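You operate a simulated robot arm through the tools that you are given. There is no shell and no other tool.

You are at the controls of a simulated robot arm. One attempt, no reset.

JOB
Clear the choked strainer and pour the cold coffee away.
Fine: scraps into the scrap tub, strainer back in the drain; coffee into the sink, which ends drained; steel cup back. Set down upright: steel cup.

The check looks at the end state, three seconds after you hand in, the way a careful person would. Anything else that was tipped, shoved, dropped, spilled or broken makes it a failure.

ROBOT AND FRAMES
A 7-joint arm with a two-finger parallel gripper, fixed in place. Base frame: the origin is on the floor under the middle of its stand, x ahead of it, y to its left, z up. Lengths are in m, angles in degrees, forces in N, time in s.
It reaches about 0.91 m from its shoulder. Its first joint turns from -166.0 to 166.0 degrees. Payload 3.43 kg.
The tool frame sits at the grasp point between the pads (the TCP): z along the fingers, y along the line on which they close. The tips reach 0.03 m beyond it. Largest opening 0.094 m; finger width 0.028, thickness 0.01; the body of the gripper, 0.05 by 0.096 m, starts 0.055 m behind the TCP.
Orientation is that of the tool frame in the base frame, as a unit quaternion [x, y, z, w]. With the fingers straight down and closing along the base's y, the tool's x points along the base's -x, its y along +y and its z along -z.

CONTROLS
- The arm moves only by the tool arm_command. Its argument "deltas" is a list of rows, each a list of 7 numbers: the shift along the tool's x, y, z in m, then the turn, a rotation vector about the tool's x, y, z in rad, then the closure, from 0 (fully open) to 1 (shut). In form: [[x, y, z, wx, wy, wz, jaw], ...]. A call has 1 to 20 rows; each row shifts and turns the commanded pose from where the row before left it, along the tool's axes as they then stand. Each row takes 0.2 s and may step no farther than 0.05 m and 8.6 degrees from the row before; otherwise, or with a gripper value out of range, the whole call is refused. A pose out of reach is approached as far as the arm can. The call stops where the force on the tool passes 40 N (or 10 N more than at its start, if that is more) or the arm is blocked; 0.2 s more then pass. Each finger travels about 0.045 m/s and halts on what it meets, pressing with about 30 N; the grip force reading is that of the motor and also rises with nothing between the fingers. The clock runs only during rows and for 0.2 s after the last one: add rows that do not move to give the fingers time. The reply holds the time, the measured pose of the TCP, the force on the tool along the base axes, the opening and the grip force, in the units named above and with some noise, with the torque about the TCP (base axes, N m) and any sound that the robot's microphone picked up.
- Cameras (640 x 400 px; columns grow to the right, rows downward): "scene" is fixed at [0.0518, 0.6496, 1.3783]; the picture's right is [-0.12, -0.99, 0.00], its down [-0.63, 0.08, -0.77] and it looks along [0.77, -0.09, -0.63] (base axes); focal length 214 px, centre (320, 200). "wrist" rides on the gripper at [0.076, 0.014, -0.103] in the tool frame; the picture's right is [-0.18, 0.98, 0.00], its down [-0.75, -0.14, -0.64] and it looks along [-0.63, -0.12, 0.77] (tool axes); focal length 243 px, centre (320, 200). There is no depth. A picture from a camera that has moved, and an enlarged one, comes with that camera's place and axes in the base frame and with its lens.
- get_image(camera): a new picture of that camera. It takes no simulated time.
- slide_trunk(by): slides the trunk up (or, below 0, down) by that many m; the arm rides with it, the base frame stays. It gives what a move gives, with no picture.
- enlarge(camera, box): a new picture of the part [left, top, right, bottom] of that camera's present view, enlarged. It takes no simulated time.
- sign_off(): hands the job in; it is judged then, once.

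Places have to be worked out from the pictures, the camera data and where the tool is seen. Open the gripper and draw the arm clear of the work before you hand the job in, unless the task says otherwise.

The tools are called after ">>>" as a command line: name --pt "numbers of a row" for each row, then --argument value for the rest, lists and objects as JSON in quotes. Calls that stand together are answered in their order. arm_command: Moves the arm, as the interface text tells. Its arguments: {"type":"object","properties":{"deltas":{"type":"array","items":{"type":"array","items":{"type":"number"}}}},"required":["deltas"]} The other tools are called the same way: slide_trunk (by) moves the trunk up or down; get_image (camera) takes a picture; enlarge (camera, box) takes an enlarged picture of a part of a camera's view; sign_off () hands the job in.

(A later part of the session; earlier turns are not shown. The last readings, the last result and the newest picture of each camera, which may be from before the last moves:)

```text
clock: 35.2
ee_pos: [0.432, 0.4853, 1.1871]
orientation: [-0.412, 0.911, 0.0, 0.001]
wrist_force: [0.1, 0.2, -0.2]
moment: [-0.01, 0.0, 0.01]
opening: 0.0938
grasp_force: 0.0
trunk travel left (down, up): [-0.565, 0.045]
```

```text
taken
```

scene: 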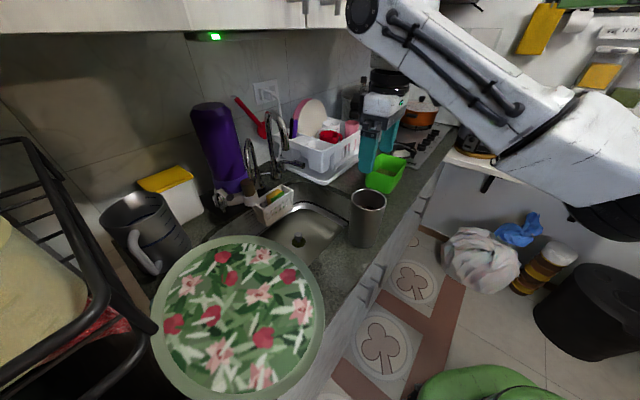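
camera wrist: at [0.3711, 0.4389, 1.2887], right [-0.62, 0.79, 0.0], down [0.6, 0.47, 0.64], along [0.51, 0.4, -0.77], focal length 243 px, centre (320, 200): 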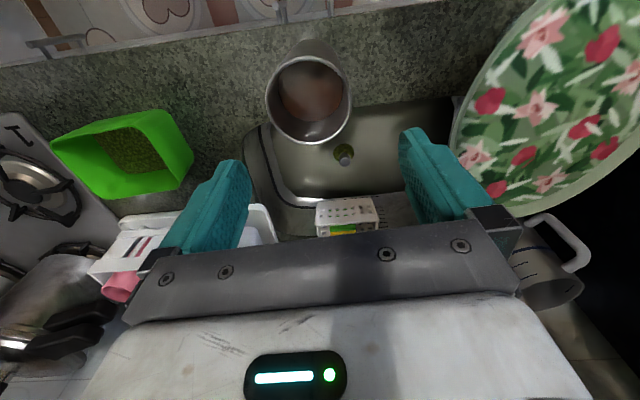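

The hand is vertical above the cup. I'll enlarge the cup to refine its centre and check the finger gap.

>>> enlarge --camera "wrist" --box '[240, 30, 400, 130]'

>>> enlarge --camera "scene" --box '[320, 170, 416, 260]'

```text
4.00 times, centred on (320, 80) of wrist
camera zoom: at [0.3711, 0.4389, 1.2887], right [-0.62, 0.79, 0.0], down [0.6, 0.47, 0.64], along [0.51, 0.4, -0.77], focal length 970 px, centre (320, 680)
```

zoom: 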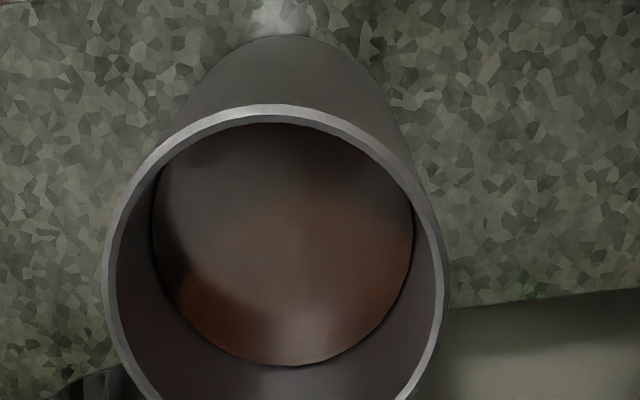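

```text
4.44 times, centred on (368, 215) of scene
camera zoom: at [0.0518, 0.6496, 1.3783], right [-0.12, -0.99, 0.0], down [-0.63, 0.08, -0.77], along [0.77, -0.09, -0.63], focal length 953 px, centre (107, 133)
```

zoom: 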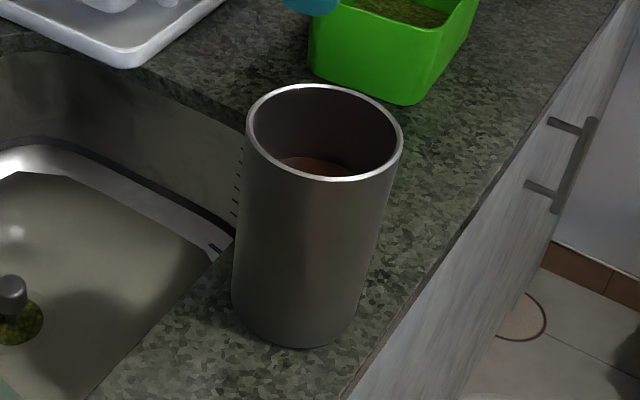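

Two views disagree by about 1 cm on the cup's sideways place relative to the hand, so I'll check the fingertip positions in the scene camera against the measured pose before committing.

>>> enlarge --camera "scene" --box '[340, 100, 436, 220]'

>>> enlarge --camera "wrist" --box '[200, 40, 460, 240]'

```text
3.33 times, centred on (388, 160) of scene
camera zoom: at [0.0518, 0.6496, 1.3783], right [-0.12, -0.99, 0.0], down [-0.63, 0.08, -0.77], along [0.77, -0.09, -0.63], focal length 715 px, centre (93, 333)
```

zoom: 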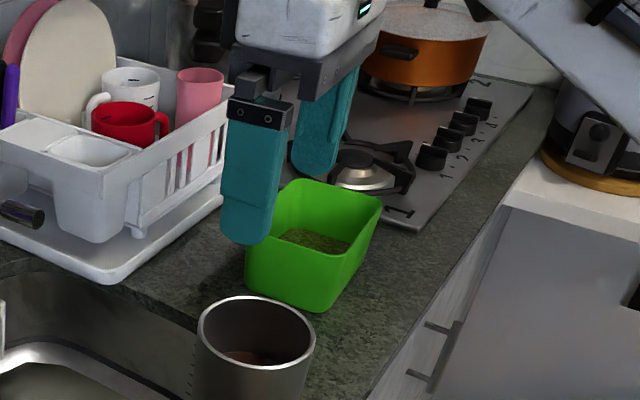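

```text
2.00 times, centred on (330, 140) of wrist
camera zoom: at [0.3711, 0.4389, 1.2887], right [-0.62, 0.79, 0.0], down [0.6, 0.47, 0.64], along [0.51, 0.4, -0.77], focal length 485 px, centre (300, 320)
```

zoom: 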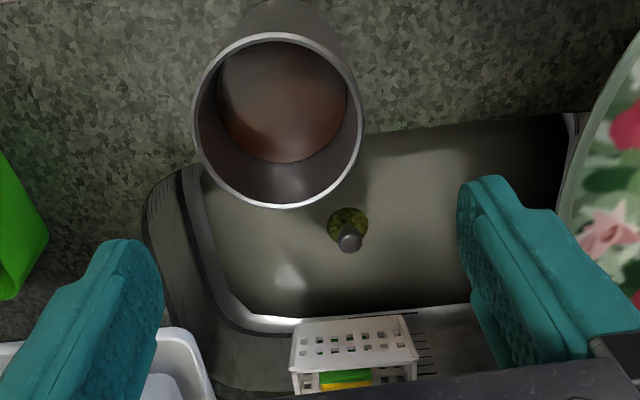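

Re-solving with all three views puts the cup at about (0.443, 0.483) with its rim at z≈1.045 and diameter ≈84 mm, i.e. 12 mm to the right of my hand axis. I correct for this and lower to just above the rim to verify the finger gaps.

>>> arm_command --pt "-0.003 -0.012 0.01 0 0 0 0" --pt "0 0 0.03 0 0 0 0" --pt "0 0 0.03 0 0 0 0" --pt "0 0 0.017 0 0 0 0" --pt "0 0 0 0 0 0 0"

>>> get_image --camera "wrist"

>>> enlarge --camera "scene" --box '[320, 120, 432, 250]'

```text
clock: 36.4
ee_pos: [0.4425, 0.4837, 1.0992]
orientation: [-0.412, 0.911, 0.0, 0.001]
wrist_force: [0.2, -0.5, 0.0]
moment: [0.03, 0.0, 0.03]
opening: 0.094
grasp_force: 0.1
trunk travel left (down, up): [-0.565, 0.045]
```

```text
taken
camera wrist: at [0.3818, 0.4354, 1.2017], right [-0.62, 0.79, 0.0], down [0.6, 0.47, 0.64], along [0.51, 0.4, -0.77], focal length 243 px, centre (320, 200)
```

wrist: 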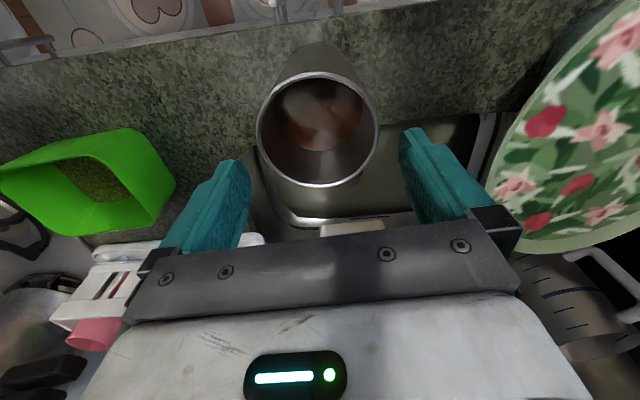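

```text
3.08 times, centred on (376, 185) of scene
camera zoom: at [0.0518, 0.6496, 1.3783], right [-0.12, -0.99, 0.0], down [-0.63, 0.08, -0.77], along [0.77, -0.09, -0.63], focal length 660 px, centre (148, 246)
```

zoom: 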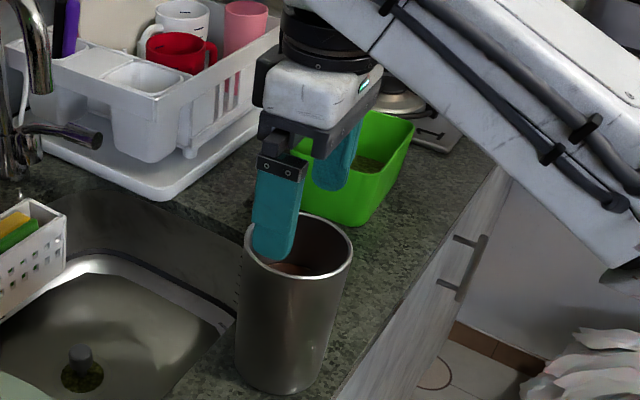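

The rim is now centred between the fingers with about 5–6 mm clearance each side. I descend slowly, first just past the rim.

>>> arm_command --pt "0 0 0.01 0 0 0 0" --pt "0 0 0.01 0 0 0 0" --pt "0 0 0.01 0 0 0 0" --pt "0 0 0.01 0 0 0 0" --pt "0 0 0 0 0 0 0"

>>> get_image --camera "wrist"

>>> enlarge --camera "scene" --box '[320, 120, 432, 250]'

```text
clock: 37.6
ee_pos: [0.4427, 0.483, 1.0605]
orientation: [-0.412, 0.911, 0.0, 0.002]
wrist_force: [-0.2, -0.3, 0.5]
moment: [0.0, 0.02, 0.02]
opening: 0.0941
grasp_force: 0.1
trunk travel left (down, up): [-0.565, 0.045]
```

```text
taken
camera wrist: at [0.381, 0.435, 1.1617], right [-0.62, 0.79, 0.0], down [0.6, 0.47, 0.64], along [0.51, 0.4, -0.77], focal length 243 px, centre (320, 200)
```

wrist: 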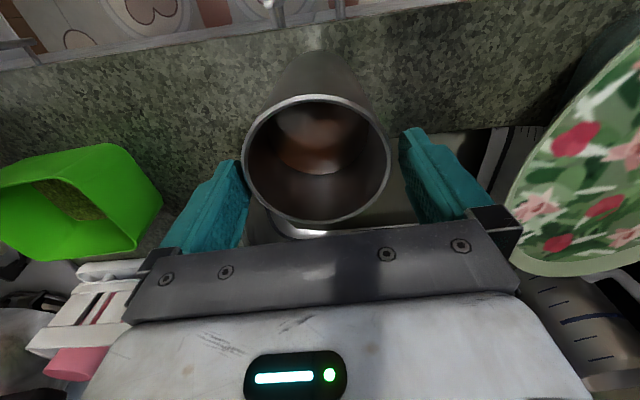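

```text
3.08 times, centred on (376, 185) of scene
camera zoom: at [0.0518, 0.6496, 1.3783], right [-0.12, -0.99, 0.0], down [-0.63, 0.08, -0.77], along [0.77, -0.09, -0.63], focal length 660 px, centre (148, 246)
```

zoom: 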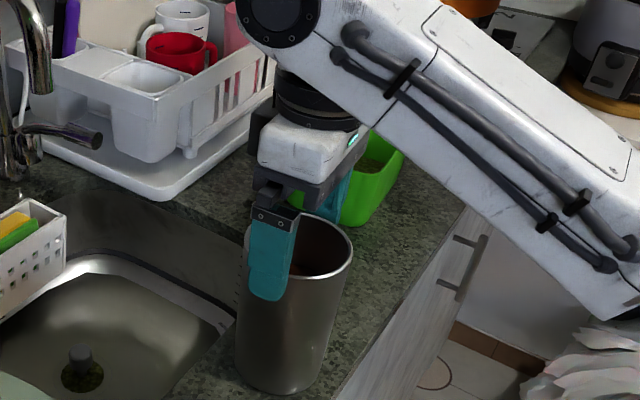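

The cup is about 3 mm toward the left-image finger, so I nudge sideways by 3.5 mm and continue down to the grasp height (TCP ≈ 1.013).

>>> arm_command --pt "0 -0.0035 0 0 0 0 0" --pt "0 0 0.01 0 0 0 0" --pt "0 0 0.01 0 0 0 0" --pt "0 0 0.01 0 0 0 0" --pt "0 0 0.01 0 0 0 0" --pt "0 0 0.007 0 0 0 0" --pt "0 0 0 0 0 0 0"

>>> get_image --camera "wrist"

```text
clock: 39.2
ee_pos: [0.445, 0.48, 1.0135]
orientation: [-0.412, 0.911, 0.001, 0.001]
wrist_force: [0.3, 0.1, 0.0]
moment: [0.01, -0.01, 0.02]
opening: 0.0939
grasp_force: 0.0
trunk travel left (down, up): [-0.565, 0.045]
```

```text
taken
camera wrist: at [0.3835, 0.4323, 1.1165], right [-0.62, 0.79, 0.0], down [0.6, 0.47, 0.64], along [0.51, 0.4, -0.77], focal length 243 px, centre (320, 200)
```

wrist: 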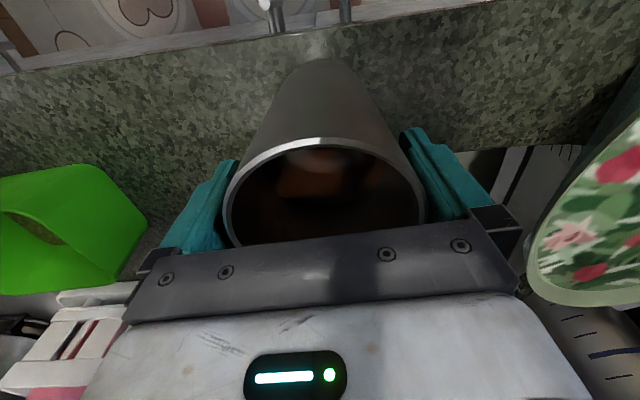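

The fingers straddle the cup with no contact. I close the gripper.

>>> arm_command --pt "0 0 0 0 0 0 0.15" --pt "0 0 0 0 0 0 0.3" --pt "0 0 0 0 0 0 1" --pt "0 0 0 0 0 0 1" --pt "0 0 0 0 0 0 1"

```text
clock: 40.4
ee_pos: [0.4448, 0.4801, 1.0144]
orientation: [-0.412, 0.911, 0.001, 0.0]
wrist_force: [-1.4, 1.6, 2.4]
moment: [0.09, -0.01, 0.02]
opening: 0.0866
grasp_force: 29.8
trunk travel left (down, up): [-0.565, 0.045]
```

Cup gripped (opening 86.6 mm, 30 N). I lift it 3 cm gently and check.

>>> arm_command --pt "0 0 -0.005 0 0 0 1" --pt "0 0 -0.01 0 0 0 1" --pt "0 0 -0.01 0 0 0 1" --pt "0 0 -0.005 0 0 0 1" --pt "0 0 0 0 0 0 1"

>>> enlarge --camera "scene" --box '[300, 120, 440, 260]'

```text
clock: 41.6
ee_pos: [0.4447, 0.48, 1.0434]
orientation: [-0.411, 0.912, 0.0, 0.001]
wrist_force: [1.0, 0.5, -5.2]
moment: [-0.01, -0.01, -0.04]
opening: 0.0868
grasp_force: 30.5
trunk travel left (down, up): [-0.565, 0.045]
```

```text
2.86 times, centred on (370, 190) of scene
camera zoom: at [0.0518, 0.6496, 1.3783], right [-0.12, -0.99, 0.0], down [-0.63, 0.08, -0.77], along [0.77, -0.09, -0.63], focal length 613 px, centre (177, 229)
```

zoom: 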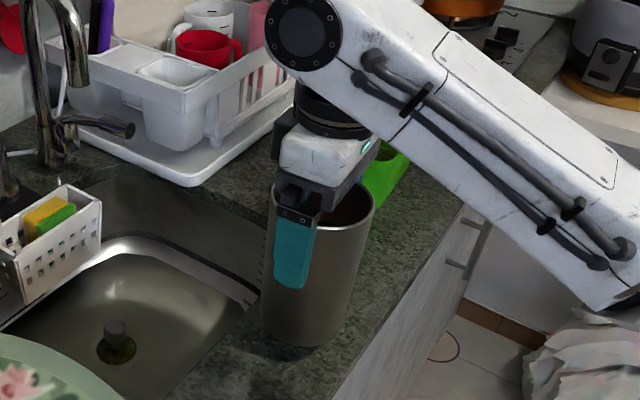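

The cup is lifted (about 5 N). I carry it 11 cm to the left along the counter strip.

>>> arm_command --pt "0 0.008 0 0 0 0 1" --pt "0 0.014 0 0 0 0 1" --pt "0 0.018 0 0 0 0 1" --pt "0 0.018 0 0 0 0 1" --pt "0 0.018 0 0 0 0 1" --pt "0 0.018 0 0 0 0 1" --pt "0 0.01 0 0 0 0 1" --pt "0 0.006 0 0 0 0 1" --pt "0 0 0 0 0 0 1"

>>> get_image --camera "scene"

>>> get_image --camera "wrist"

```text
clock: 43.6
ee_pos: [0.363, 0.5516, 1.0439]
orientation: [-0.413, 0.911, 0.0, 0.001]
wrist_force: [-0.7, 0.0, -4.6]
moment: [0.0, -0.01, -0.01]
opening: 0.0867
grasp_force: 29.8
trunk travel left (down, up): [-0.565, 0.045]
```

```text
taken
```

scene: 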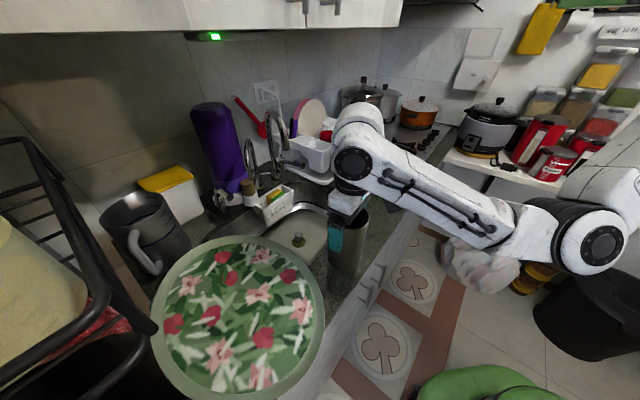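

```text
taken
camera wrist: at [0.3009, 0.505, 1.1459], right [-0.62, 0.79, 0.0], down [0.6, 0.47, 0.64], along [0.51, 0.4, -0.77], focal length 243 px, centre (320, 200)
```

wrist: 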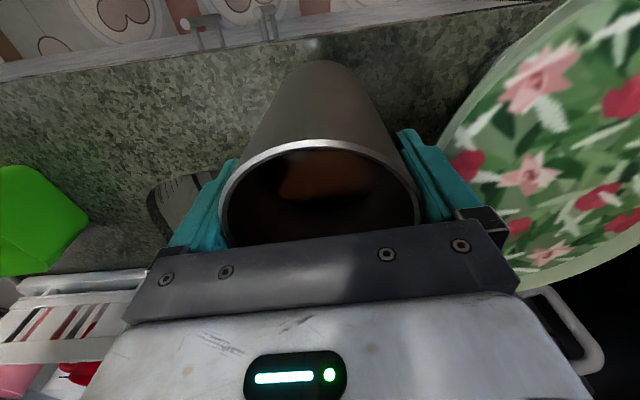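

The cup now sits over the free strip, with the tray's rim ~4 cm clear of the finger. I lower it 3 cm to the counter.

>>> arm_command --pt "0 0 0.01 0 0 0 1" --pt "0 0 0.01 0 0 0 1" --pt "0 0 0.005 0 0 0 1" --pt "0 0 0.0035 0 0 0 1" --pt "0 0 0 0 0 0 1"

```text
clock: 44.8
ee_pos: [0.3606, 0.5522, 1.0158]
orientation: [-0.413, 0.911, 0.0, 0.001]
wrist_force: [0.6, -0.1, -4.3]
moment: [0.0, -0.04, 0.03]
opening: 0.0866
grasp_force: 29.7
trunk travel left (down, up): [-0.565, 0.045]
```

Still carrying the weight (-4.3 N); a couple of millimetres more until it rests.

>>> arm_command --pt "0 0 0.0015 0 0 0 1" --pt "0 0 0.0005 0 0 0 1"

```text
clock: 45.4
ee_pos: [0.3614, 0.5531, 1.0138]
orientation: [-0.412, 0.911, 0.0, 0.001]
wrist_force: [-2.0, -4.1, 6.8]
moment: [-0.6, -0.16, -0.1]
opening: 0.0865
grasp_force: 29.7
trunk travel left (down, up): [-0.565, 0.045]
```

It has touched down (+6.8 N). I open the gripper and then retreat straight up.

>>> arm_command --pt "0 0 0 0 0 0 0.05" --pt "0 0 0 0 0 0 0" --pt "0 0 0 0 0 0 0" --pt "0 0 -0.01 0 0 0 0" --pt "0 0 -0.02 0 0 0 0" --pt "0 0 -0.03 0 0 0 0" --pt "0 0 -0.03 0 0 0 0" --pt "0 0 -0.03 0 0 0 0" --pt "0 0 0 0 0 0 0"

>>> get_image --camera "scene"

>>> get_image --camera "wrist"

```text
clock: 47.4
ee_pos: [0.3605, 0.5539, 1.1361]
orientation: [-0.412, 0.911, 0.0, 0.001]
wrist_force: [0.0, 0.3, -0.1]
moment: [-0.01, 0.01, 0.01]
opening: 0.0939
grasp_force: 0.1
trunk travel left (down, up): [-0.565, 0.045]
```

```text
taken
```

scene: 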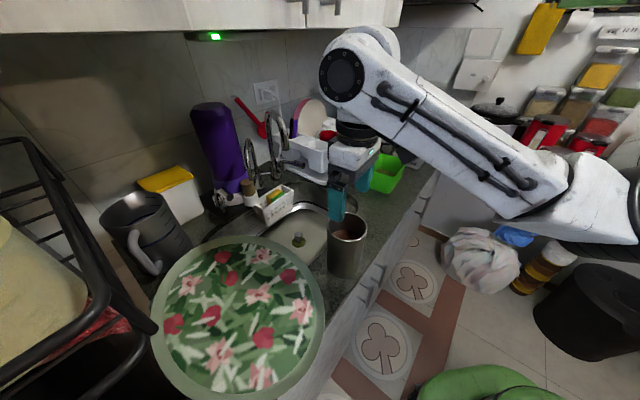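

```text
taken
camera wrist: at [0.3, 0.506, 1.237], right [-0.62, 0.79, 0.0], down [0.6, 0.47, 0.64], along [0.51, 0.4, -0.77], focal length 243 px, centre (320, 200)
```

wrist: 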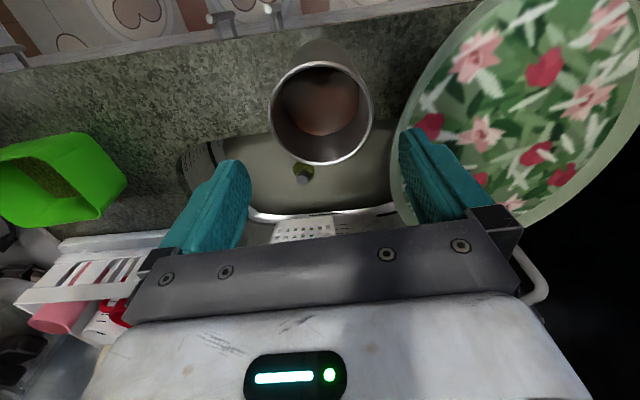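

The cup is safely parked at about (0.361, 0.553). Now for the strainer: I yaw the hand to 205°, part-close to ~62 mm, and go to a point 5 cm in front of the knob's axis, well clear of the spout.

>>> arm_command --pt "0 0 0 0 0 0.1373 0.35" --pt "0 0 0 0 0 0.1373 0.35" --pt "0 0 0 0 0 0.1373 0.35" --pt "-0.0449 0.0039 0 0 0 0 0.35" --pt "-0.0449 0.0039 0 0 0 0 0.35" --pt "-0.0449 0.0039 0 0 0 0 0.35" --pt "-0.0449 0.0039 0 0 0 0 0.35" --pt "0 0 0 0 0 0 0.35"

>>> get_image --camera "wrist"

>>> get_image --camera "scene"

```text
clock: 49.2
ee_pos: [0.5195, 0.6417, 1.1315]
orientation: [-0.216, 0.976, 0.0, -0.001]
wrist_force: [-0.1, 0.1, 0.3]
moment: [0.02, 0.0, 0.02]
opening: 0.0611
grasp_force: 0.2
trunk travel left (down, up): [-0.565, 0.045]
```

```text
taken
camera wrist: at [0.4443, 0.6228, 1.2341], right [-0.25, 0.97, 0.0], down [0.74, 0.19, 0.64], along [0.62, 0.16, -0.77], focal length 243 px, centre (320, 200)
```

wrist: 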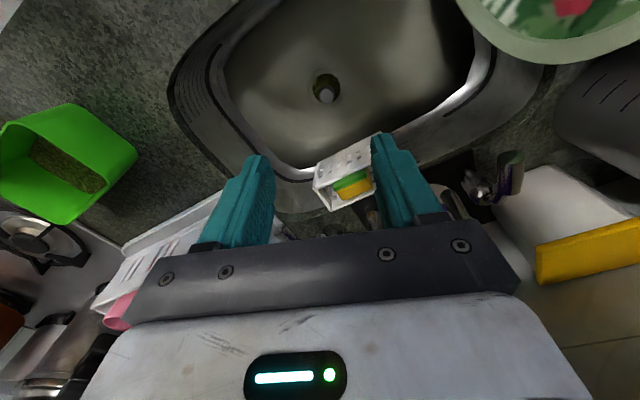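

```text
taken
```

scene: 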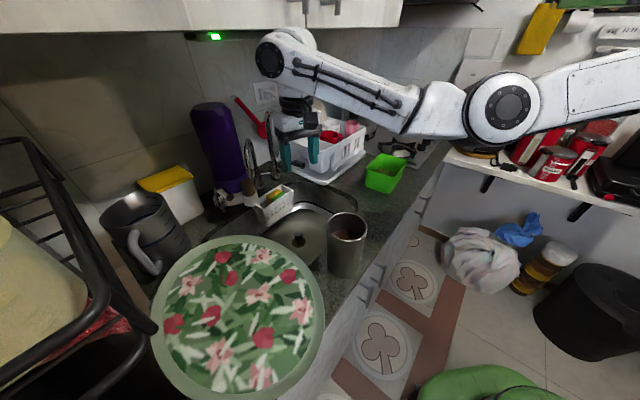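

The hand is in front of the spout with no contact. I'll enlarge the drain and knob to refine their position relative to the tool.

>>> enlarge --camera "wrist" --box '[280, 65, 376, 125]'

>>> enlarge --camera "scene" --box '[270, 215, 334, 255]'

```text
6.67 times, centred on (328, 95) of wrist
camera zoom: at [0.4443, 0.6228, 1.2341], right [-0.25, 0.97, 0.0], down [0.74, 0.19, 0.64], along [0.62, 0.16, -0.77], focal length 1618 px, centre (267, 900)
```

zoom: 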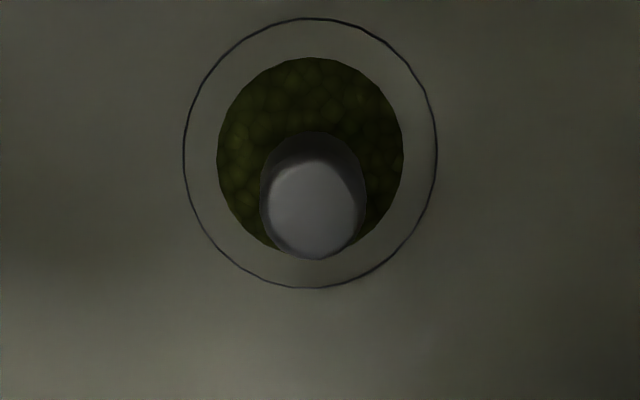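

```text
10.00 times, centred on (302, 235) of scene
camera zoom: at [0.0518, 0.6496, 1.3783], right [-0.12, -0.99, 0.0], down [-0.63, 0.08, -0.77], along [0.77, -0.09, -0.63], focal length 2145 px, centre (500, -150)
```

zoom: 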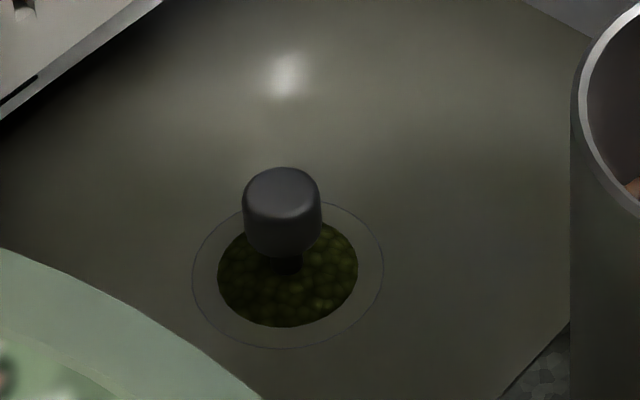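

The ring centre is at (0.563, 0.666) and the knob spans roughly z 0.796–0.815. I descend in front of the spout in steps, watching the forearm, first to z≈0.95.

>>> arm_command --pt "0 0 0.03 0 0 0 0.35" --pt "0 0 0.03 0 0 0 0.35" --pt "0 0 0.03 0 0 0 0.35" --pt "0 0 0.03 0 0 0 0.35" --pt "0 0 0.03 0 0 0 0.35" --pt "0 0 0.03 0 0 0 0.35" --pt "0 0 0 0 0 0 0.35"

>>> get_image --camera "scene"

>>> get_image --camera "wrist"

```text
clock: 50.8
ee_pos: [0.5198, 0.6447, 0.9539]
orientation: [-0.216, 0.976, 0.0, 0.002]
wrist_force: [-0.9, 0.1, -0.5]
moment: [-0.04, -0.02, -0.04]
opening: 0.0613
grasp_force: 0.0
trunk travel left (down, up): [-0.565, 0.045]
```

```text
taken
```

scene: 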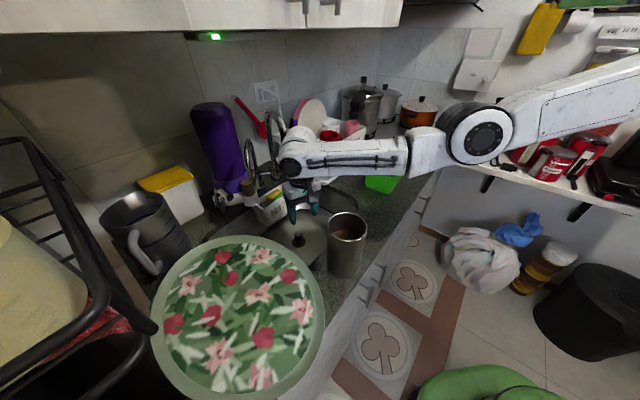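

```text
taken
camera wrist: at [0.4434, 0.6236, 1.056], right [-0.25, 0.97, 0.0], down [0.74, 0.19, 0.64], along [0.62, 0.16, -0.77], focal length 243 px, centre (320, 200)
```

wrist: 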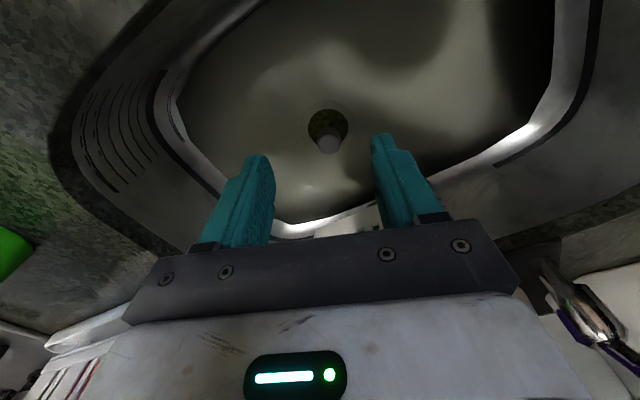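

The forearm slopes up nicely toward the elbow and clears the cup. I'll use the trunk to go straight down the next 9 cm, preserving that arm shape.

>>> slide_trunk --by -0.05

>>> slide_trunk --by -0.04

>>> get_image --camera "scene"

>>> get_image --camera "wrist"

```text
clock: 51.7
ee_pos: [0.5178, 0.6437, 0.9043]
orientation: [-0.217, 0.976, 0.001, 0.001]
wrist_force: [0.7, 0.0, 0.3]
moment: [0.01, -0.03, -0.01]
opening: 0.0612
grasp_force: 0.1
trunk travel left (down, up): [-0.515, 0.095]
```

```text
clock: 52.5
ee_pos: [0.5181, 0.6423, 0.8651]
orientation: [-0.217, 0.976, 0.0, 0.0]
wrist_force: [0.2, -0.8, 0.4]
moment: [0.0, -0.02, -0.01]
opening: 0.0612
grasp_force: 0.0
trunk travel left (down, up): [-0.475, 0.135]
```

```text
taken
```

scene: 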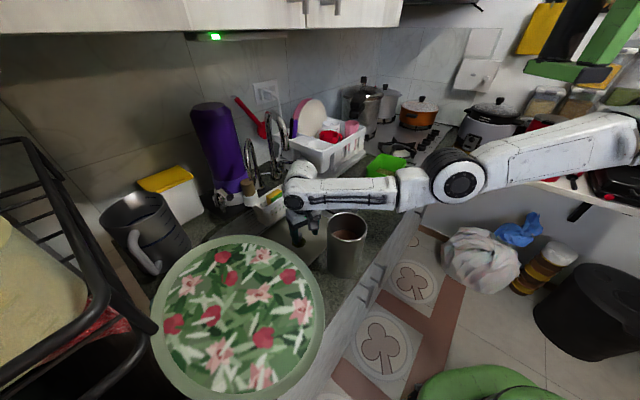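

```text
taken
camera wrist: at [0.4432, 0.6236, 0.9664], right [-0.25, 0.97, 0.0], down [0.74, 0.19, 0.64], along [0.62, 0.16, -0.77], focal length 243 px, centre (320, 200)
```

wrist: 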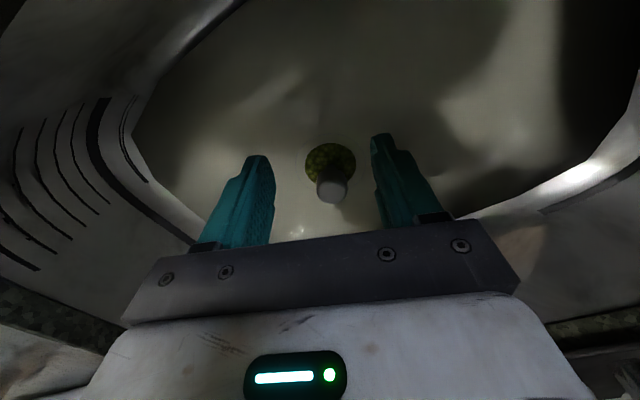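

Everything is clear so far. I'll zoom in on the forearm/cup gap before the last 5 cm.

>>> enlarge --camera "scene" --box '[270, 130, 430, 290]'

>>> enlarge --camera "wrist" --box '[230, 100, 430, 240]'

```text
2.50 times, centred on (350, 210) of scene
camera zoom: at [0.0518, 0.6496, 1.3783], right [-0.12, -0.99, 0.0], down [-0.63, 0.08, -0.77], along [0.77, -0.09, -0.63], focal length 536 px, centre (245, 175)
```

zoom: 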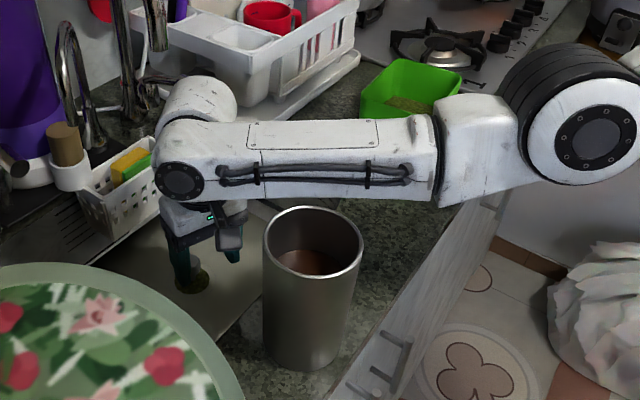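

```text
2.86 times, centred on (330, 170) of wrist
camera zoom: at [0.4432, 0.6236, 0.9664], right [-0.25, 0.97, 0.0], down [0.74, 0.19, 0.64], along [0.62, 0.16, -0.77], focal length 693 px, centre (291, 286)
```

zoom: 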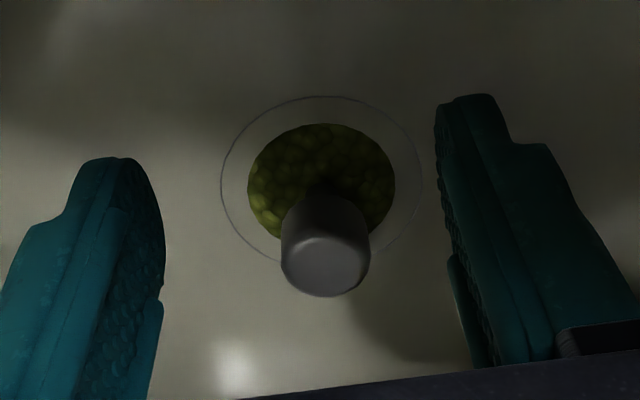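

The forearm's near face is around x≈0.45, about 4 cm from the cup and ~5 cm from the tub, so there's room. I lower the trunk the last 4.8 cm.

>>> slide_trunk --by -0.03

>>> slide_trunk --by -0.018

>>> get_image --camera "wrist"

>>> enlarge --camera "scene" --box '[230, 130, 430, 290]'

```text
clock: 53.3
ee_pos: [0.5212, 0.6505, 0.8511]
orientation: [-0.214, 0.977, 0.015, 0.005]
wrist_force: [-0.3, 0.5, 0.8]
moment: [0.0, 0.0, -0.02]
opening: 0.0611
grasp_force: 0.0
trunk travel left (down, up): [-0.445, 0.165]
```

```text
clock: 54.0
ee_pos: [0.5206, 0.6599, 0.8511]
orientation: [-0.215, 0.976, 0.029, 0.012]
wrist_force: [-2.0, 1.8, 1.2]
moment: [-0.05, -0.06, -0.02]
opening: 0.0611
grasp_force: 0.0
trunk travel left (down, up): [-0.427, 0.183]
```

```text
taken
camera wrist: at [0.444, 0.6345, 0.9517], right [-0.25, 0.97, 0.06], down [0.74, 0.15, 0.66], along [0.63, 0.2, -0.75], focal length 243 px, centre (320, 200)
```

wrist: 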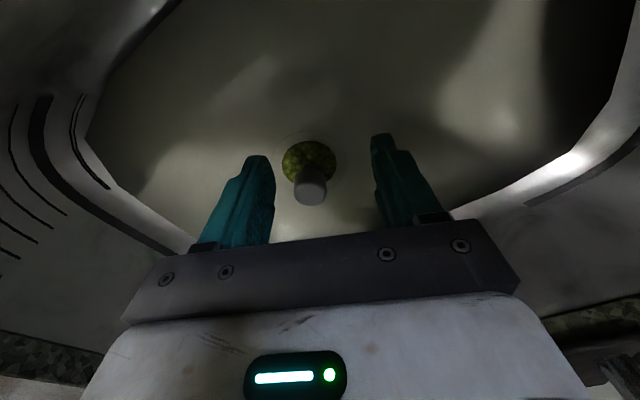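

```text
2.50 times, centred on (330, 210) of scene
camera zoom: at [0.0518, 0.6496, 1.3783], right [-0.12, -0.99, 0.0], down [-0.63, 0.08, -0.77], along [0.77, -0.09, -0.63], focal length 536 px, centre (295, 175)
```

zoom: 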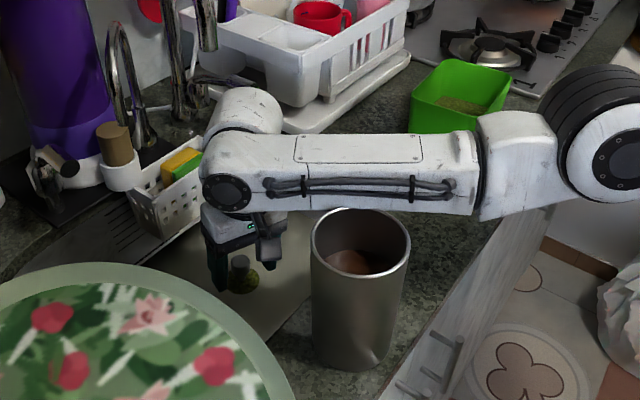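

The TCP sank only 1.4 cm for 4.8 cm of trunk travel, and the hand tilted with no tool force, so something upstream (forearm or elbow) has touched. I'll raise the trunk back 5 cm right away and inspect.

>>> slide_trunk --by 0.048

>>> get_image --camera "scene"

>>> enlarge --camera "scene" --box '[340, 130, 500, 230]'

```text
clock: 54.9
ee_pos: [0.5187, 0.641, 0.8616]
orientation: [-0.217, 0.976, 0.0, 0.0]
wrist_force: [0.3, 0.9, 0.0]
moment: [0.0, 0.0, -0.04]
opening: 0.0612
grasp_force: 0.0
trunk travel left (down, up): [-0.475, 0.135]
```

```text
taken
```

scene: 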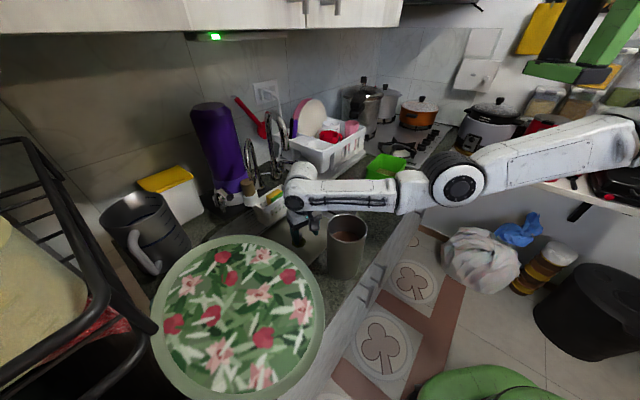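

```text
4.00 times, centred on (420, 180) of scene
camera zoom: at [0.0518, 0.6496, 1.3783], right [-0.12, -0.99, 0.0], down [-0.63, 0.08, -0.77], along [0.77, -0.09, -0.63], focal length 858 px, centre (-80, 280)
```

zoom: 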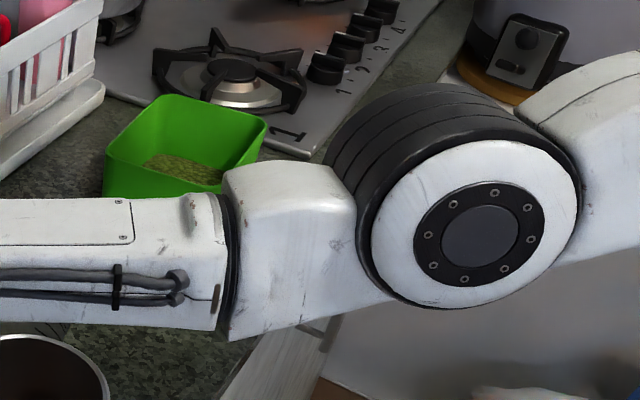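

The arm sprang back to its earlier pose undisturbed. I'll zoom in on the cup/forearm interface and the tub to find what touched.

>>> enlarge --camera "scene" --box '[310, 180, 390, 230]'

>>> enlarge --camera "scene" --box '[260, 130, 340, 230]'

>>> get_image --camera "wrist"

```text
8.00 times, centred on (350, 205) of scene
camera zoom: at [0.0518, 0.6496, 1.3783], right [-0.12, -0.99, 0.0], down [-0.63, 0.08, -0.77], along [0.77, -0.09, -0.63], focal length 1716 px, centre (80, 160)
```

zoom: 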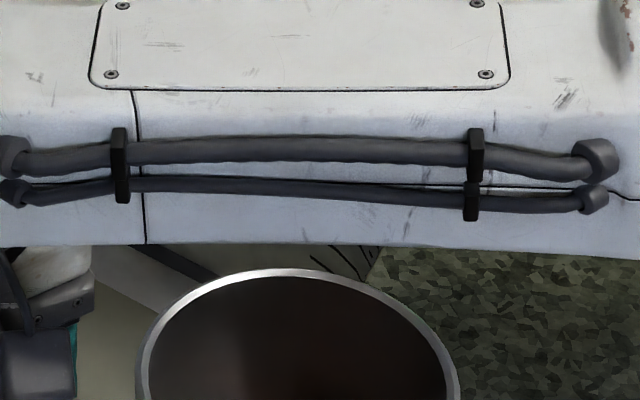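

```text
4.00 times, centred on (300, 180) of scene
camera zoom: at [0.0518, 0.6496, 1.3783], right [-0.12, -0.99, 0.0], down [-0.63, 0.08, -0.77], along [0.77, -0.09, -0.63], focal length 858 px, centre (400, 280)
```

zoom: 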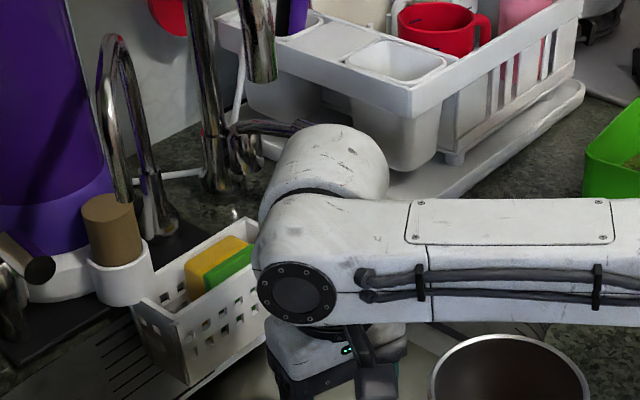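

```text
taken
camera wrist: at [0.4439, 0.6219, 0.9637], right [-0.25, 0.97, 0.0], down [0.74, 0.19, 0.64], along [0.62, 0.16, -0.77], focal length 243 px, centre (320, 200)
```

wrist: 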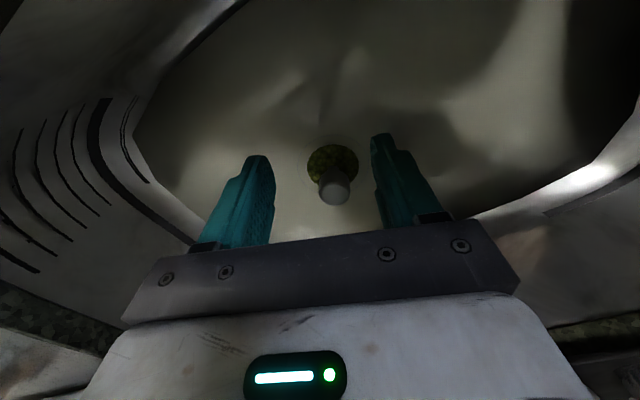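

Nothing visible has moved; the geometry suggests the bulging elbow came down onto the tub side. Raising the trunk and reaching down with the arm straightens it and lifts the elbow, so I'll do that: trunk +3 cm, arm −5 cm.

>>> slide_trunk --by 0.04

>>> arm_command --pt "0 0 0.02 0 0 0 0.35" --pt "0 0 0.02 0 0 0 0.35" --pt "0 0 0.015 0 0 0 0.35" --pt "0 0 0 0 0 0 0.35"

>>> enlarge --camera "scene" --box '[230, 110, 550, 310]'

```text
clock: 55.7
ee_pos: [0.5179, 0.6427, 0.9048]
orientation: [-0.216, 0.976, 0.0, 0.001]
wrist_force: [-0.2, -0.1, 0.1]
moment: [-0.02, 0.03, 0.0]
opening: 0.0611
grasp_force: 0.2
trunk travel left (down, up): [-0.515, 0.095]
```

```text
clock: 56.7
ee_pos: [0.523, 0.6512, 0.8745]
orientation: [-0.214, 0.977, 0.016, 0.009]
wrist_force: [0.4, -0.3, -1.2]
moment: [0.04, 0.01, 0.04]
opening: 0.0609
grasp_force: 0.1
out of reach, approached as far as the arm can: row 2, 3
trunk travel left (down, up): [-0.515, 0.095]
```

```text
2.00 times, centred on (390, 210) of scene
camera zoom: at [0.0518, 0.6496, 1.3783], right [-0.12, -0.99, 0.0], down [-0.63, 0.08, -0.77], along [0.77, -0.09, -0.63], focal length 429 px, centre (180, 180)
```

zoom: 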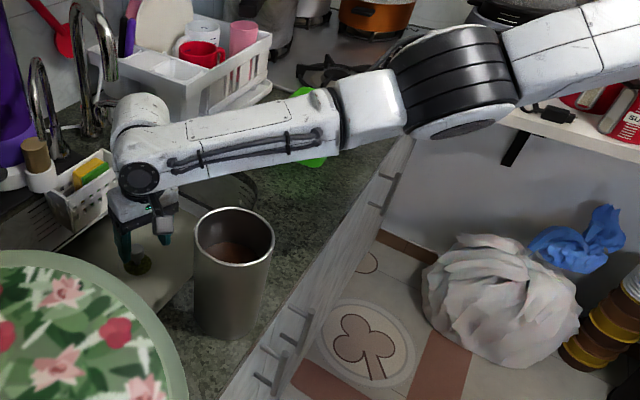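

That was a plain reach/joint limit: the arm cannot keep the hand vertical and low here. A better idea is to tilt the hand ~20° (fingers pointing down and outward), which eases the reach and keeps the wrist away from the spout. I go up, yaw to 245° and apply the tilt.

>>> arm_command --pt "0 0 -0.03 0 0 0 0.35" --pt "0 0 -0.03 0 0 0 0.35" --pt "0 0 -0.03 0 0 0 0.35" --pt "0 0 -0.02 0 0 0 0.35" --pt "0 0 0 0 0 -0.1396 0.35" --pt "0 0 0 0 0 -0.1396 0.35" --pt "0 0 0 0 0 -0.1396 0.35" --pt "0 0 0 0 0 -0.1396 0.35" --pt "0 0 0 0 0 -0.1396 0.35" --pt "0 0 0 0 -0.1167 0 0.35" --pt "0 0 0 0 -0.1167 0 0.35" --pt "0 0 0 0 -0.1167 0 0.35" --pt "0 0 0 0 0 0 0.35"

>>> get_image --camera "wrist"

>>> get_image --camera "scene"

```text
clock: 59.5
ee_pos: [0.521, 0.6511, 0.978]
orientation: [-0.529, 0.83, 0.095, 0.148]
wrist_force: [0.8, -0.2, 1.2]
moment: [-0.01, 0.0, 0.03]
opening: 0.0611
grasp_force: 0.1
out of reach, approached as far as the arm can: row 2, 3
trunk travel left (down, up): [-0.515, 0.095]
```

```text
taken
camera wrist: at [0.4644, 0.5609, 1.0474], right [-0.82, 0.57, 0.06], down [0.33, 0.38, 0.86], along [0.47, 0.73, -0.5], focal length 243 px, centre (320, 200)
```

wrist: 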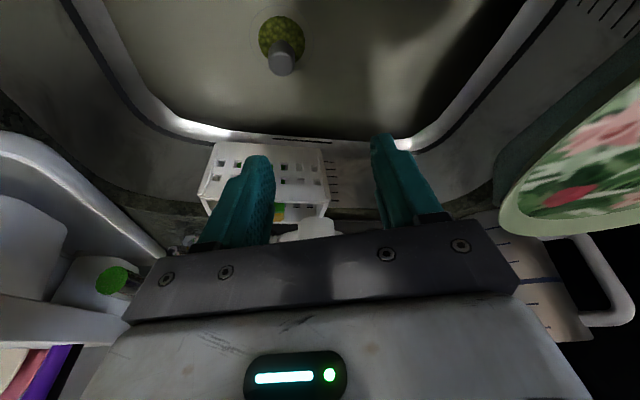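

```text
taken
```

scene: 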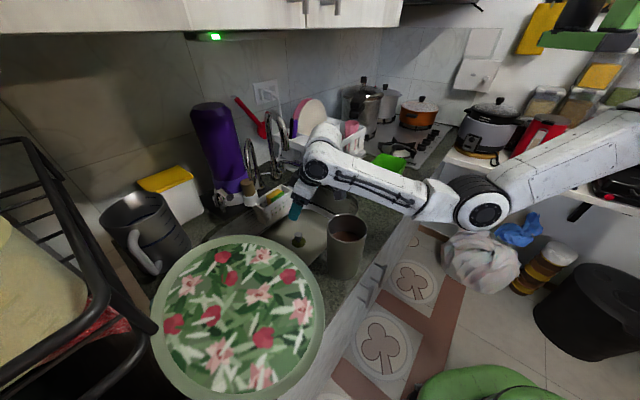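

The tilted pose is reached exactly. I'll measure the knob relative to the tool from this view.

>>> enlarge --camera "wrist" --box '[232, 0, 328, 90]'

>>> enlarge --camera "scene" --box '[260, 130, 360, 260]'

```text
4.44 times, centred on (280, 45) of wrist
camera zoom: at [0.4644, 0.5609, 1.0474], right [-0.82, 0.57, 0.06], down [0.33, 0.38, 0.86], along [0.47, 0.73, -0.5], focal length 1078 px, centre (498, 889)
```

zoom: 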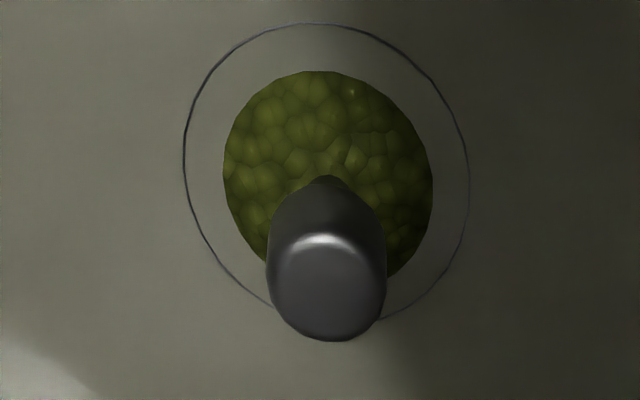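

```text
3.08 times, centred on (310, 195) of scene
camera zoom: at [0.0518, 0.6496, 1.3783], right [-0.12, -0.99, 0.0], down [-0.63, 0.08, -0.77], along [0.77, -0.09, -0.63], focal length 660 px, centre (351, 215)
```

zoom: 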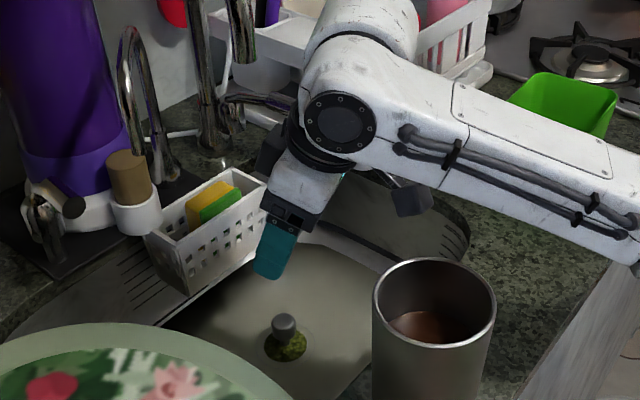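

The knob sits at tool offset (0.031, −0.033, 0.165), i.e. about (0.563, 0.664, 0.81). I first centre laterally, then advance along the finger axis part-way.

>>> arm_command --pt "0.0155 -0.0165 0 0 0 0 0.35" --pt "0.0155 -0.0163 0 0 0 0 0.35" --pt "0 0 0.02 0 0 0 0.35" --pt "0 0 0.02 0 0 0 0.35" --pt "0 0 0.02 0 0 0 0.35" --pt "0 0 0.02 0 0 0 0.35" --pt "0 0 0 0 0 0 0.35"

>>> get_image --camera "wrist"

>>> get_image --camera "scene"

```text
clock: 61.1
ee_pos: [0.5532, 0.6351, 0.892]
orientation: [-0.529, 0.83, 0.093, 0.148]
wrist_force: [-0.2, -0.5, -0.7]
moment: [0.02, 0.02, 0.02]
opening: 0.0608
grasp_force: 0.1
trunk travel left (down, up): [-0.515, 0.095]
```

```text
taken
camera wrist: at [0.4952, 0.5452, 0.9619], right [-0.82, 0.57, 0.06], down [0.33, 0.38, 0.86], along [0.47, 0.73, -0.5], focal length 243 px, centre (320, 200)
```

wrist: 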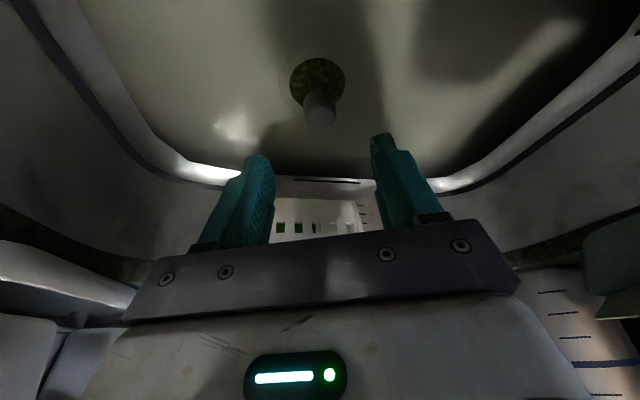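

```text
taken
```

scene: 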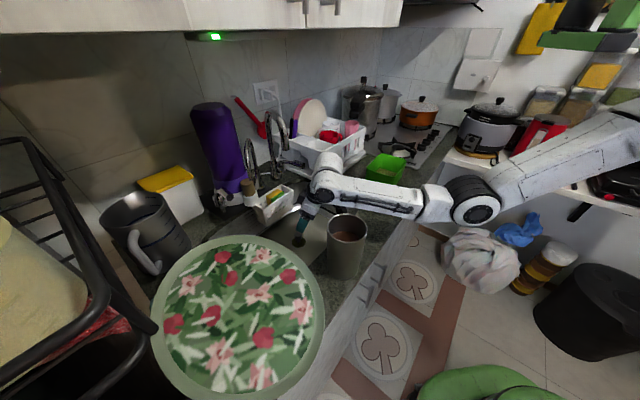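

The knob is centred between the fingers. I continue along the finger axis in small steps toward the grasp depth.

>>> arm_command --pt "0 0 0.015 0 0 0 0.35" --pt "0 0 0.015 0 0 0 0.35" --pt "0 0 0 0 0 0 0.35"

>>> enlarge --camera "scene" --box '[270, 130, 530, 290]'

>>> get_image --camera "wrist"

```text
clock: 61.9
ee_pos: [0.5585, 0.6457, 0.8642]
orientation: [-0.529, 0.83, 0.095, 0.148]
wrist_force: [-0.6, -0.6, 0.2]
moment: [0.02, -0.03, 0.0]
opening: 0.0612
grasp_force: 0.0
trunk travel left (down, up): [-0.515, 0.095]
```

```text
2.46 times, centred on (400, 210) of scene
camera zoom: at [0.0518, 0.6496, 1.3783], right [-0.12, -0.99, 0.0], down [-0.63, 0.08, -0.77], along [0.77, -0.09, -0.63], focal length 528 px, centre (123, 175)
```

zoom: 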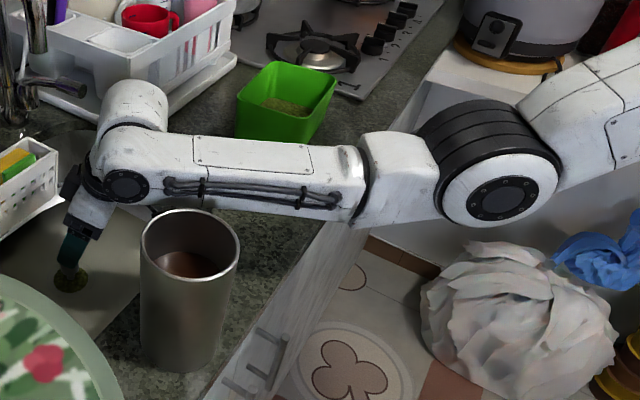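

```text
taken
camera wrist: at [0.4997, 0.555, 0.9342], right [-0.82, 0.57, 0.06], down [0.33, 0.38, 0.86], along [0.47, 0.73, -0.5], focal length 243 px, centre (320, 200)
```

wrist: 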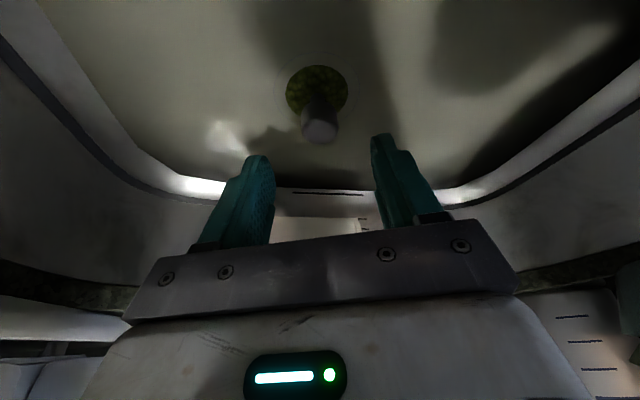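

Still tracking well; about 5.5 cm remain. I continue down to the grasp point with the jaws straddling the knob.

>>> arm_command --pt "0 0 0.015 0 0 0 0.35" --pt "0 0 0.015 0 0 0 0.35" --pt "0 0 0.0 0 0 0 0.35"

>>> get_image --camera "wrist"

>>> enlarge --camera "scene" --box '[270, 130, 530, 290]'

```text
clock: 62.7
ee_pos: [0.5611, 0.6555, 0.836]
orientation: [-0.529, 0.83, 0.094, 0.147]
wrist_force: [-0.2, -0.2, 0.1]
moment: [0.03, -0.01, 0.03]
opening: 0.061
grasp_force: 0.1
trunk travel left (down, up): [-0.515, 0.095]
```

```text
taken
camera wrist: at [0.5029, 0.5648, 0.9058], right [-0.82, 0.57, 0.06], down [0.33, 0.38, 0.86], along [0.47, 0.73, -0.5], focal length 243 px, centre (320, 200)
```

wrist: 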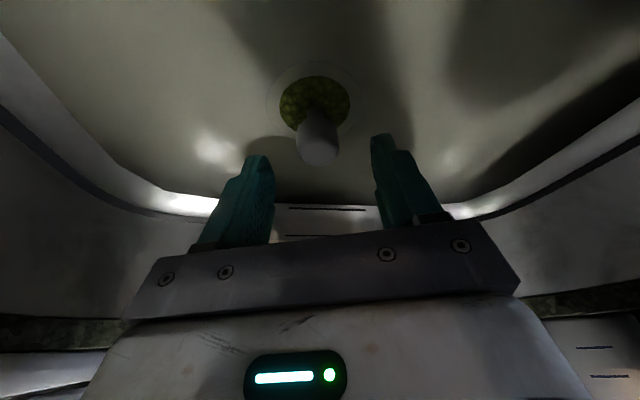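

```text
2.46 times, centred on (400, 210) of scene
camera zoom: at [0.0518, 0.6496, 1.3783], right [-0.12, -0.99, 0.0], down [-0.63, 0.08, -0.77], along [0.77, -0.09, -0.63], focal length 528 px, centre (123, 175)
```

zoom: 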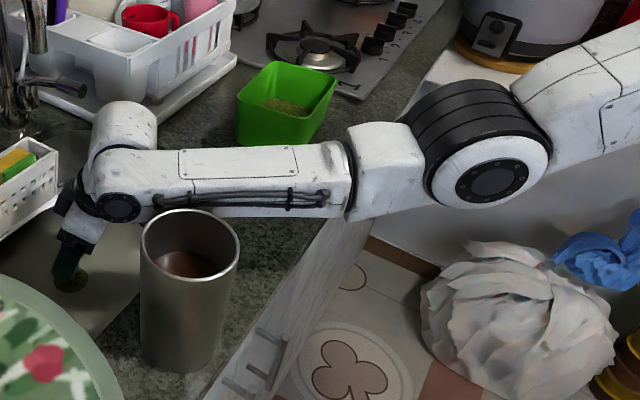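

Tracking fine with ~2.5 cm left. One more advance to the knob.

>>> arm_command --pt "0 0 0.0125 0 0 0 0.35" --pt "0 0 0.0125 0 0 0 0.35" --pt "0 0 0.0 0 0 0 0.35"

>>> enlarge --camera "wrist" --box '[220, 60, 420, 240]'

```text
clock: 63.5
ee_pos: [0.5639, 0.663, 0.8131]
orientation: [-0.529, 0.831, 0.094, 0.147]
wrist_force: [0.3, 0.4, 0.6]
moment: [-0.02, -0.07, -0.02]
opening: 0.061
grasp_force: 0.1
trunk travel left (down, up): [-0.515, 0.095]
```

```text
2.22 times, centred on (320, 150) of wrist
camera zoom: at [0.5064, 0.5723, 0.8819], right [-0.82, 0.57, 0.06], down [0.33, 0.38, 0.86], along [0.47, 0.73, -0.5], focal length 539 px, centre (320, 311)
```

zoom: 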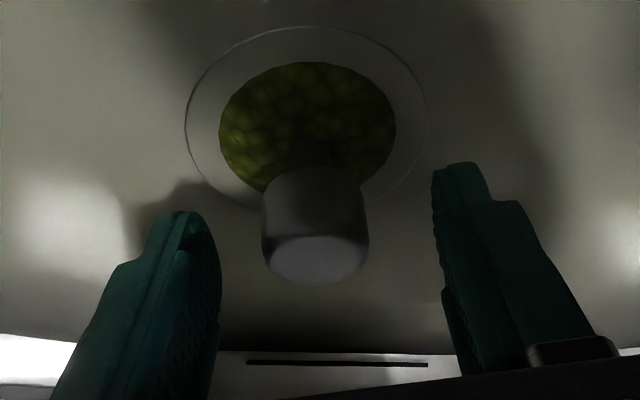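

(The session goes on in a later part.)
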